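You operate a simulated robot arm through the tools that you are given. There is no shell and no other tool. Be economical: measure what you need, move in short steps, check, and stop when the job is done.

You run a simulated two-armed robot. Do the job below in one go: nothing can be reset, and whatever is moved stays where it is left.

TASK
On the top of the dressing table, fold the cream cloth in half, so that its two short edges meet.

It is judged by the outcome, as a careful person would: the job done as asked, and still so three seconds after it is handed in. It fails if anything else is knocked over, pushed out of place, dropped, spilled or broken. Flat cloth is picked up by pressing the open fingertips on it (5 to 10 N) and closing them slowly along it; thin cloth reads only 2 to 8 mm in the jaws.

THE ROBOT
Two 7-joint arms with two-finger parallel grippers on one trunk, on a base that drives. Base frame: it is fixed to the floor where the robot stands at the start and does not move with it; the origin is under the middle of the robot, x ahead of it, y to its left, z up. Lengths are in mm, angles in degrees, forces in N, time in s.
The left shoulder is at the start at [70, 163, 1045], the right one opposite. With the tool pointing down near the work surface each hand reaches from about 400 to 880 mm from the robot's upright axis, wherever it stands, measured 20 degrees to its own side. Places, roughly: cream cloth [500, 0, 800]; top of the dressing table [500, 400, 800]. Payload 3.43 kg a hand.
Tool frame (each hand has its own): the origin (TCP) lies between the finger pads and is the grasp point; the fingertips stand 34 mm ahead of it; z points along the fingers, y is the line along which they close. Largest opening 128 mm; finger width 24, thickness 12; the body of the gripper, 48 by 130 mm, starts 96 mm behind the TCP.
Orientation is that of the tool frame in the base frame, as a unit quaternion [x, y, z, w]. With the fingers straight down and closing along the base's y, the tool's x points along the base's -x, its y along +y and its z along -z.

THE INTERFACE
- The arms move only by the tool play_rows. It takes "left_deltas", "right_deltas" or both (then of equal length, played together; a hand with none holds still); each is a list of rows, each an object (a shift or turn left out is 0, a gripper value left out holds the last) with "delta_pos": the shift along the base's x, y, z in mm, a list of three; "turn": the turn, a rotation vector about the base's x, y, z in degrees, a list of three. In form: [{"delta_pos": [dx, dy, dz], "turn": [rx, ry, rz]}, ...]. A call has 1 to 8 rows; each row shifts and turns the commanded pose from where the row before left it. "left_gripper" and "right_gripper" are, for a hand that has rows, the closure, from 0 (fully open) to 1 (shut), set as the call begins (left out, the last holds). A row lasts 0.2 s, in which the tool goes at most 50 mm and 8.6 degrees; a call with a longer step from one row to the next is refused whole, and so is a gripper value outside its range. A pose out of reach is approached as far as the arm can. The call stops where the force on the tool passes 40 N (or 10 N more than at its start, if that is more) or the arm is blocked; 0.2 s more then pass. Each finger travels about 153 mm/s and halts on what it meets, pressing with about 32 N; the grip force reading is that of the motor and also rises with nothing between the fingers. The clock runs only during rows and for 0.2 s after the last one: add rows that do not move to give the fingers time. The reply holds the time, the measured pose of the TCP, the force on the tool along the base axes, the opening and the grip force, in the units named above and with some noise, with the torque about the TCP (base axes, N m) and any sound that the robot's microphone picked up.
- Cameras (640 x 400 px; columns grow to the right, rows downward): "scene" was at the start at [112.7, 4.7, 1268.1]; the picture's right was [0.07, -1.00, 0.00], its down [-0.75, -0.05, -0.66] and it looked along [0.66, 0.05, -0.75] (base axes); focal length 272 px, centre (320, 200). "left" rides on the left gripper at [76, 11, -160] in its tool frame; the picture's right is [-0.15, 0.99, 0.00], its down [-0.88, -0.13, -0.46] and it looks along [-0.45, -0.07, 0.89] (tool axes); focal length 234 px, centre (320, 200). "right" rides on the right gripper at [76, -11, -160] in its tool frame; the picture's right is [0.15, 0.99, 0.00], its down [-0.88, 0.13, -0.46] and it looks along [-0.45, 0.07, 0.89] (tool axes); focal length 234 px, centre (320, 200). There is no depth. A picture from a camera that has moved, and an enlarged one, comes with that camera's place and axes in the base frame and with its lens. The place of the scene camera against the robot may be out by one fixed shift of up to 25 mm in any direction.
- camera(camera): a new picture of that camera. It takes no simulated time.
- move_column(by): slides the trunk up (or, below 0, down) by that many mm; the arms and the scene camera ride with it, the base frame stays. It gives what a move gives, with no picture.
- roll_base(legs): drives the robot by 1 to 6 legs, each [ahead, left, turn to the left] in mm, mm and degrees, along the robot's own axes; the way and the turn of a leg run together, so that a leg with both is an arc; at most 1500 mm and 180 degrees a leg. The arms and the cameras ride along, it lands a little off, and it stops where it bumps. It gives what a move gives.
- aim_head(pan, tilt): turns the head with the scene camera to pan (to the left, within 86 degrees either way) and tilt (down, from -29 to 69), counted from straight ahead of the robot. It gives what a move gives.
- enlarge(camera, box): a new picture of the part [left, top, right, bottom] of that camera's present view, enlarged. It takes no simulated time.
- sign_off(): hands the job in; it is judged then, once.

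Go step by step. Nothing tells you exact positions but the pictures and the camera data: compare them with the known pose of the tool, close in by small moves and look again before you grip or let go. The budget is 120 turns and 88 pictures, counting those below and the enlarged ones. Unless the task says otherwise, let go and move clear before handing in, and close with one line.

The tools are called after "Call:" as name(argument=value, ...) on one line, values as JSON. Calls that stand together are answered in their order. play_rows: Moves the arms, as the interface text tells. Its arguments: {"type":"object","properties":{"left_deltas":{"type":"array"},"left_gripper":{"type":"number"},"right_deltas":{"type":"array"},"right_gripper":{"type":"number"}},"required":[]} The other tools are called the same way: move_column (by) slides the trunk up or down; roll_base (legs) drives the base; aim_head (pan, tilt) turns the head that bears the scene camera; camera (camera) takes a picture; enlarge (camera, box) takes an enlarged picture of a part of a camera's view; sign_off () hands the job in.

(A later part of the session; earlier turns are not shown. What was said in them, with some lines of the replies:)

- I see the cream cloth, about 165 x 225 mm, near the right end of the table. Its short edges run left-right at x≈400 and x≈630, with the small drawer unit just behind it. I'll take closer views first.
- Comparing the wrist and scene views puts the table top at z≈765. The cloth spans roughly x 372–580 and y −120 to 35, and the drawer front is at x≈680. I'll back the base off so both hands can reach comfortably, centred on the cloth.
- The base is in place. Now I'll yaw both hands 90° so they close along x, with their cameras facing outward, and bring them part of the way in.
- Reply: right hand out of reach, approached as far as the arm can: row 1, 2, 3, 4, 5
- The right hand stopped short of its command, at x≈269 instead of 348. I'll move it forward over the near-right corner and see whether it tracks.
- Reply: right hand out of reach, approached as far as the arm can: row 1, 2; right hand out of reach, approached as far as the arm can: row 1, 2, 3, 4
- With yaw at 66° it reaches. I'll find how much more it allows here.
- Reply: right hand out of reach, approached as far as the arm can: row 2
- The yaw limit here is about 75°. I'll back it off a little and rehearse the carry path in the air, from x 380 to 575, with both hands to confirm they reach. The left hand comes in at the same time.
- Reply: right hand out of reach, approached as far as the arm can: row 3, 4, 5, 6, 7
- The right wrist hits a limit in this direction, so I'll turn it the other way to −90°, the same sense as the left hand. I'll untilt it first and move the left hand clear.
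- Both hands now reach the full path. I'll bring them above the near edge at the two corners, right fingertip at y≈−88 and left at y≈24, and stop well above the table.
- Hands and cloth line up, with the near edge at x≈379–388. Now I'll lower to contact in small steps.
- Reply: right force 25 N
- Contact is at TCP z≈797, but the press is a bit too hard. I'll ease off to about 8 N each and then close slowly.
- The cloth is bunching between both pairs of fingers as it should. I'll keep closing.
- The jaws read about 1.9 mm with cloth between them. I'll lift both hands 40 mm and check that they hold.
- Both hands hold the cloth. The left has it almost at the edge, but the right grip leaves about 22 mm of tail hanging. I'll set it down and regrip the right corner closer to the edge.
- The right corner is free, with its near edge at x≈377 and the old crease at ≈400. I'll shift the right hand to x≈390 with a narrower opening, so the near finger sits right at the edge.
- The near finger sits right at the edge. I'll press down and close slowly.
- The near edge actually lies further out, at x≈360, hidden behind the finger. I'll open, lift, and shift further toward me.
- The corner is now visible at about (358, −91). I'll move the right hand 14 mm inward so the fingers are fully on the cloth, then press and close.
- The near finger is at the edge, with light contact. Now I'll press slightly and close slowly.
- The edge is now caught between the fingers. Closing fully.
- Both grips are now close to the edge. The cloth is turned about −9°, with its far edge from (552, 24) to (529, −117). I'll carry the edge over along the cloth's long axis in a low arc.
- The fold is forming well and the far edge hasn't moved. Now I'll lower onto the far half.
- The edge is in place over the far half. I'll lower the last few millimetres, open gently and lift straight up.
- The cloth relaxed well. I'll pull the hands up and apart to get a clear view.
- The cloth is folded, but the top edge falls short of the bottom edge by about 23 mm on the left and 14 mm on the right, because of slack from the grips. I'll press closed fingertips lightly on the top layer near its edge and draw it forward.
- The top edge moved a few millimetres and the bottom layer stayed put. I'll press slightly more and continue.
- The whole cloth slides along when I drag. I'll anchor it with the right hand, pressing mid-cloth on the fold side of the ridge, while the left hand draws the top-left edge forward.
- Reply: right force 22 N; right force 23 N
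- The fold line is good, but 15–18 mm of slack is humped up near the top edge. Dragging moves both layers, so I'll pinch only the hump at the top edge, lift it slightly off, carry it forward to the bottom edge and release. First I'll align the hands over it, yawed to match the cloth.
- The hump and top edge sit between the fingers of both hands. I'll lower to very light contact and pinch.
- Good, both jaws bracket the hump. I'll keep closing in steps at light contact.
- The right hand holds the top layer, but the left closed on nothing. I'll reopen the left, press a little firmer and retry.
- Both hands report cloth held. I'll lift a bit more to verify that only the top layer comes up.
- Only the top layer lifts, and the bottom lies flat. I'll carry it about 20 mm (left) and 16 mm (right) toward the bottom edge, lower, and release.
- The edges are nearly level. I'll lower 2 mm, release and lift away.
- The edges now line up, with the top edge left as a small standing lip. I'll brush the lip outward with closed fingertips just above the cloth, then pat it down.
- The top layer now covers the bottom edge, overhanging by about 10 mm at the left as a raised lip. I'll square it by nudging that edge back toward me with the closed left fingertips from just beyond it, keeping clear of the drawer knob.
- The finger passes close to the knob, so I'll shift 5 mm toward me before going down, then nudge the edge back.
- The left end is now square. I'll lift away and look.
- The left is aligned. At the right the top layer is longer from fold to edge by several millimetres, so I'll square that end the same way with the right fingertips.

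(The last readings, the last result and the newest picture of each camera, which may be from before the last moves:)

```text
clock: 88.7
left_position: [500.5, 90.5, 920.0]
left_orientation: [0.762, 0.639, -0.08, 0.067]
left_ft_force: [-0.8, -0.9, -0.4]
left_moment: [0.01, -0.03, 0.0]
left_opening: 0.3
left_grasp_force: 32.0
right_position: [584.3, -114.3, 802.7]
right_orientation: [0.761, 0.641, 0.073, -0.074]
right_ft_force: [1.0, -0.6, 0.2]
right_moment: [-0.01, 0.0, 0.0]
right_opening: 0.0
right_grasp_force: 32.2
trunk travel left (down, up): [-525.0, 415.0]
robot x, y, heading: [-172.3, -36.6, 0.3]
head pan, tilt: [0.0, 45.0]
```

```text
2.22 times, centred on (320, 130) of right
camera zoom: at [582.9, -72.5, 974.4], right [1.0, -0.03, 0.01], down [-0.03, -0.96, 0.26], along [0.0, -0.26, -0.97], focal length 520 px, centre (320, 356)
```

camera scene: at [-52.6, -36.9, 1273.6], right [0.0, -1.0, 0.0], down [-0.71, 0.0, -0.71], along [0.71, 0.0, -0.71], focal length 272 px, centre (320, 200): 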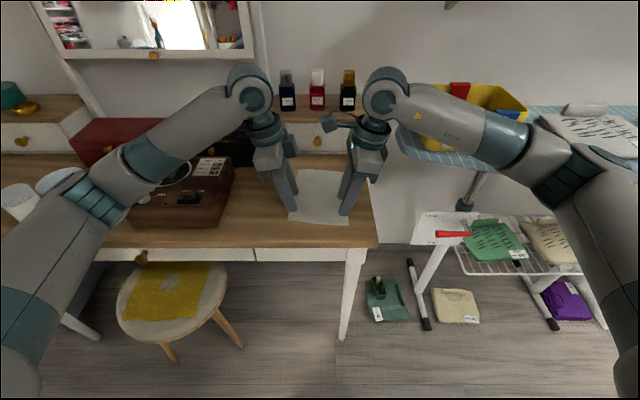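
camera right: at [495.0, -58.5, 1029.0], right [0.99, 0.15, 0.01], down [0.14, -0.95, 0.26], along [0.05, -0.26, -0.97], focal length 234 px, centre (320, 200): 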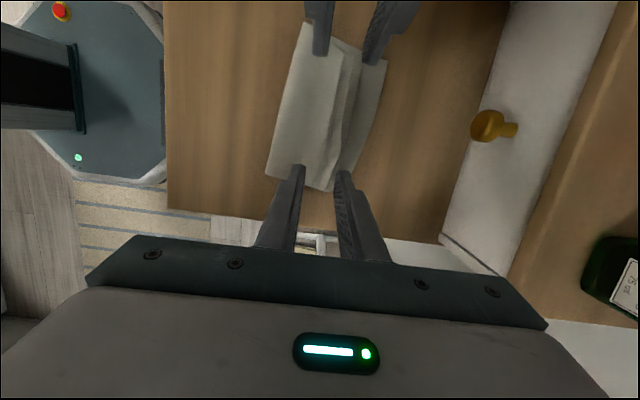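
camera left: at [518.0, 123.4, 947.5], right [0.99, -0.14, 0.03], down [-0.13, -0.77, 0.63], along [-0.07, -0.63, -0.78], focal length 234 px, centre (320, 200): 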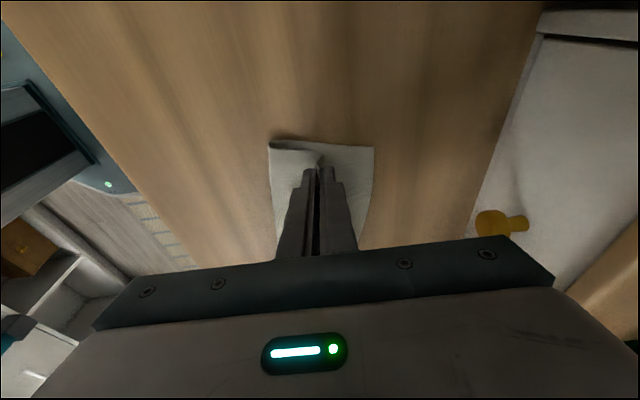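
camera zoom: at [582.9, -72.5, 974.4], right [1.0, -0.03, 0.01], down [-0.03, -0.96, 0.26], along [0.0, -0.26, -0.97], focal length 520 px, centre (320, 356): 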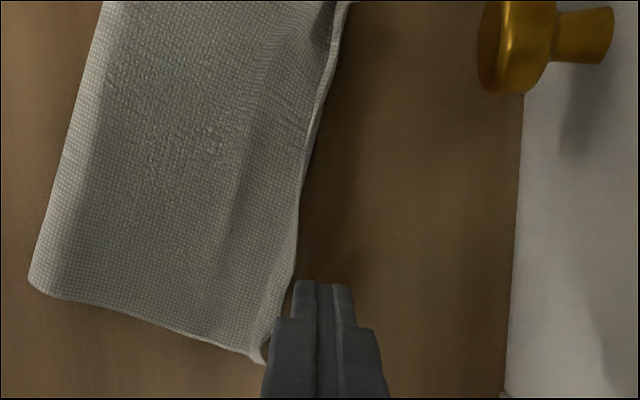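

Call:
play_rows(right_deltas=[{"delta_pos": [0, 0, -3]}, {"delta_pos": [-4, 1, 0]}, {"delta_pos": [-4, 1, 0]}, {}])

Call:
play_rows(right_deltas=[{"delta_pos": [4, 0, 10]}, {"delta_pos": [0, 0, 30]}, {"delta_pos": [-10, -5, 40]}, {"delta_pos": [-20, -15, 40]}, {"delta_pos": [-30, -15, 35]}, {}])

Call:
enlarge(camera="right", box=[260, 0, 410, 150])

```text
clock: 89.7
left_position: [500.9, 91.5, 918.8]
left_orientation: [0.762, 0.639, -0.08, 0.066]
left_ft_force: [-0.1, -0.6, -0.7]
left_moment: [0.0, -0.03, 0.01]
left_opening: 0.1
left_grasp_force: 31.9
right_position: [575.4, -112.8, 800.3]
right_orientation: [0.761, 0.641, 0.073, -0.074]
right_ft_force: [1.0, 0.3, 1.1]
right_moment: [0.01, 0.04, 0.0]
right_opening: 0.0
right_grasp_force: 32.1
trunk travel left (down, up): [-525.0, 415.0]
robot x, y, heading: [-169.1, -38.1, -0.0]
head pan, tilt: [0.0, 45.0]
```

```text
clock: 91.1
left_position: [502.8, 91.0, 918.4]
left_orientation: [0.762, 0.64, -0.081, 0.066]
left_ft_force: [0.2, 0.3, 0.5]
left_moment: [0.0, -0.01, 0.01]
left_opening: 0.0
left_grasp_force: 32.1
right_position: [519.6, -149.1, 954.3]
right_orientation: [0.76, 0.642, 0.072, -0.076]
right_ft_force: [0.7, 0.0, 0.3]
right_moment: [-0.01, 0.06, -0.03]
right_opening: 0.1
right_grasp_force: 32.6
trunk travel left (down, up): [-525.0, 415.0]
robot x, y, heading: [-168.6, -36.9, 0.1]
head pan, tilt: [0.0, 45.0]
```

```text
2.67 times, centred on (335, 75) of right
camera zoom: at [519.5, -106.0, 1126.2], right [1.0, -0.02, 0.01], down [-0.03, -0.96, 0.26], along [0.0, -0.26, -0.97], focal length 624 px, centre (280, 533)
```

zoom: 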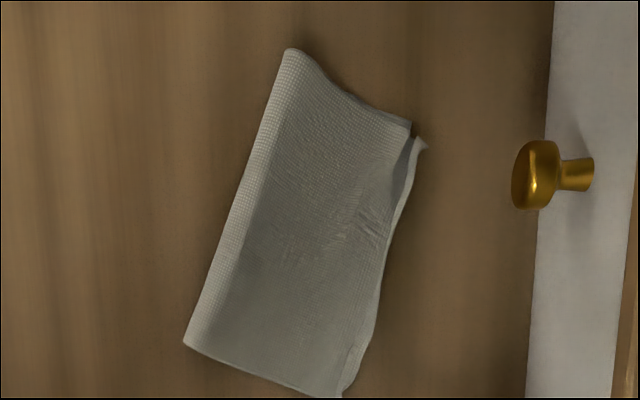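

The cloth is folded with its short edges meeting, and only a small lip remains along the edge. I'll move the hands well clear and take a final overall view.

Call:
play_rows(right_deltas=[{"delta_pos": [-25, -30, 10]}, {"delta_pos": [-25, -30, 0]}, {"delta_pos": [-25, -20, 0]}, {}], left_deltas=[{"delta_pos": [-20, 20, 20]}, {"delta_pos": [-20, 20, 20]}, {"delta_pos": [-20, 20, 0]}, {}])

Call:
camera(camera="scene")

Call:
enlarge(camera="scene", box=[280, 145, 380, 215])

```text
clock: 92.1
left_position: [441.8, 150.8, 957.7]
left_orientation: [0.762, 0.639, -0.08, 0.067]
left_ft_force: [0.6, 0.2, -0.1]
left_moment: [0.01, 0.0, -0.04]
left_opening: 0.0
left_grasp_force: 32.4
right_position: [445.0, -228.6, 964.9]
right_orientation: [0.761, 0.641, 0.072, -0.075]
right_ft_force: [0.5, -0.1, -0.3]
right_moment: [0.03, 0.02, -0.01]
right_opening: 0.0
right_grasp_force: 32.6
trunk travel left (down, up): [-525.0, 415.0]
robot x, y, heading: [-166.9, -33.4, -0.1]
head pan, tilt: [0.0, 45.0]
```

```text
4 pictures are left
camera scene: at [-52.3, -36.9, 1273.4], right [0.0, -1.0, 0.0], down [-0.71, 0.0, -0.71], along [0.71, 0.0, -0.71], focal length 272 px, centre (320, 200)
```

scene: 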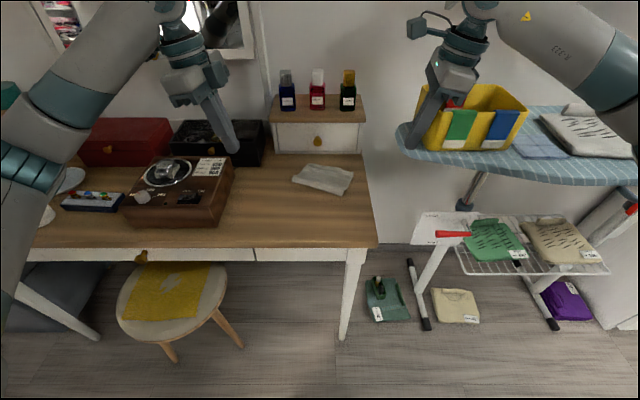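

```text
5.71 times, centred on (330, 180) of scene
camera zoom: at [-52.3, -36.9, 1273.4], right [0.0, -1.0, 0.0], down [-0.71, 0.0, -0.71], along [0.71, 0.0, -0.71], focal length 1552 px, centre (263, 314)
```

zoom: 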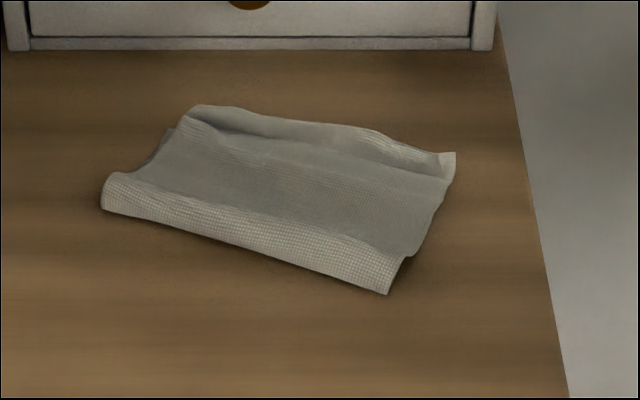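

The cloth lies folded in half with its short edges together. Everything else is where it was and both hands are clear, so I'm handing the job in.

Call:
sign_off()

```text
The job is handed in.
```

The cream cloth is folded in half on the dressing table, its short edges meeting to within about a centimetre; a small raised lip remains along the top edge and the cloth sits slightly turned from where it started.
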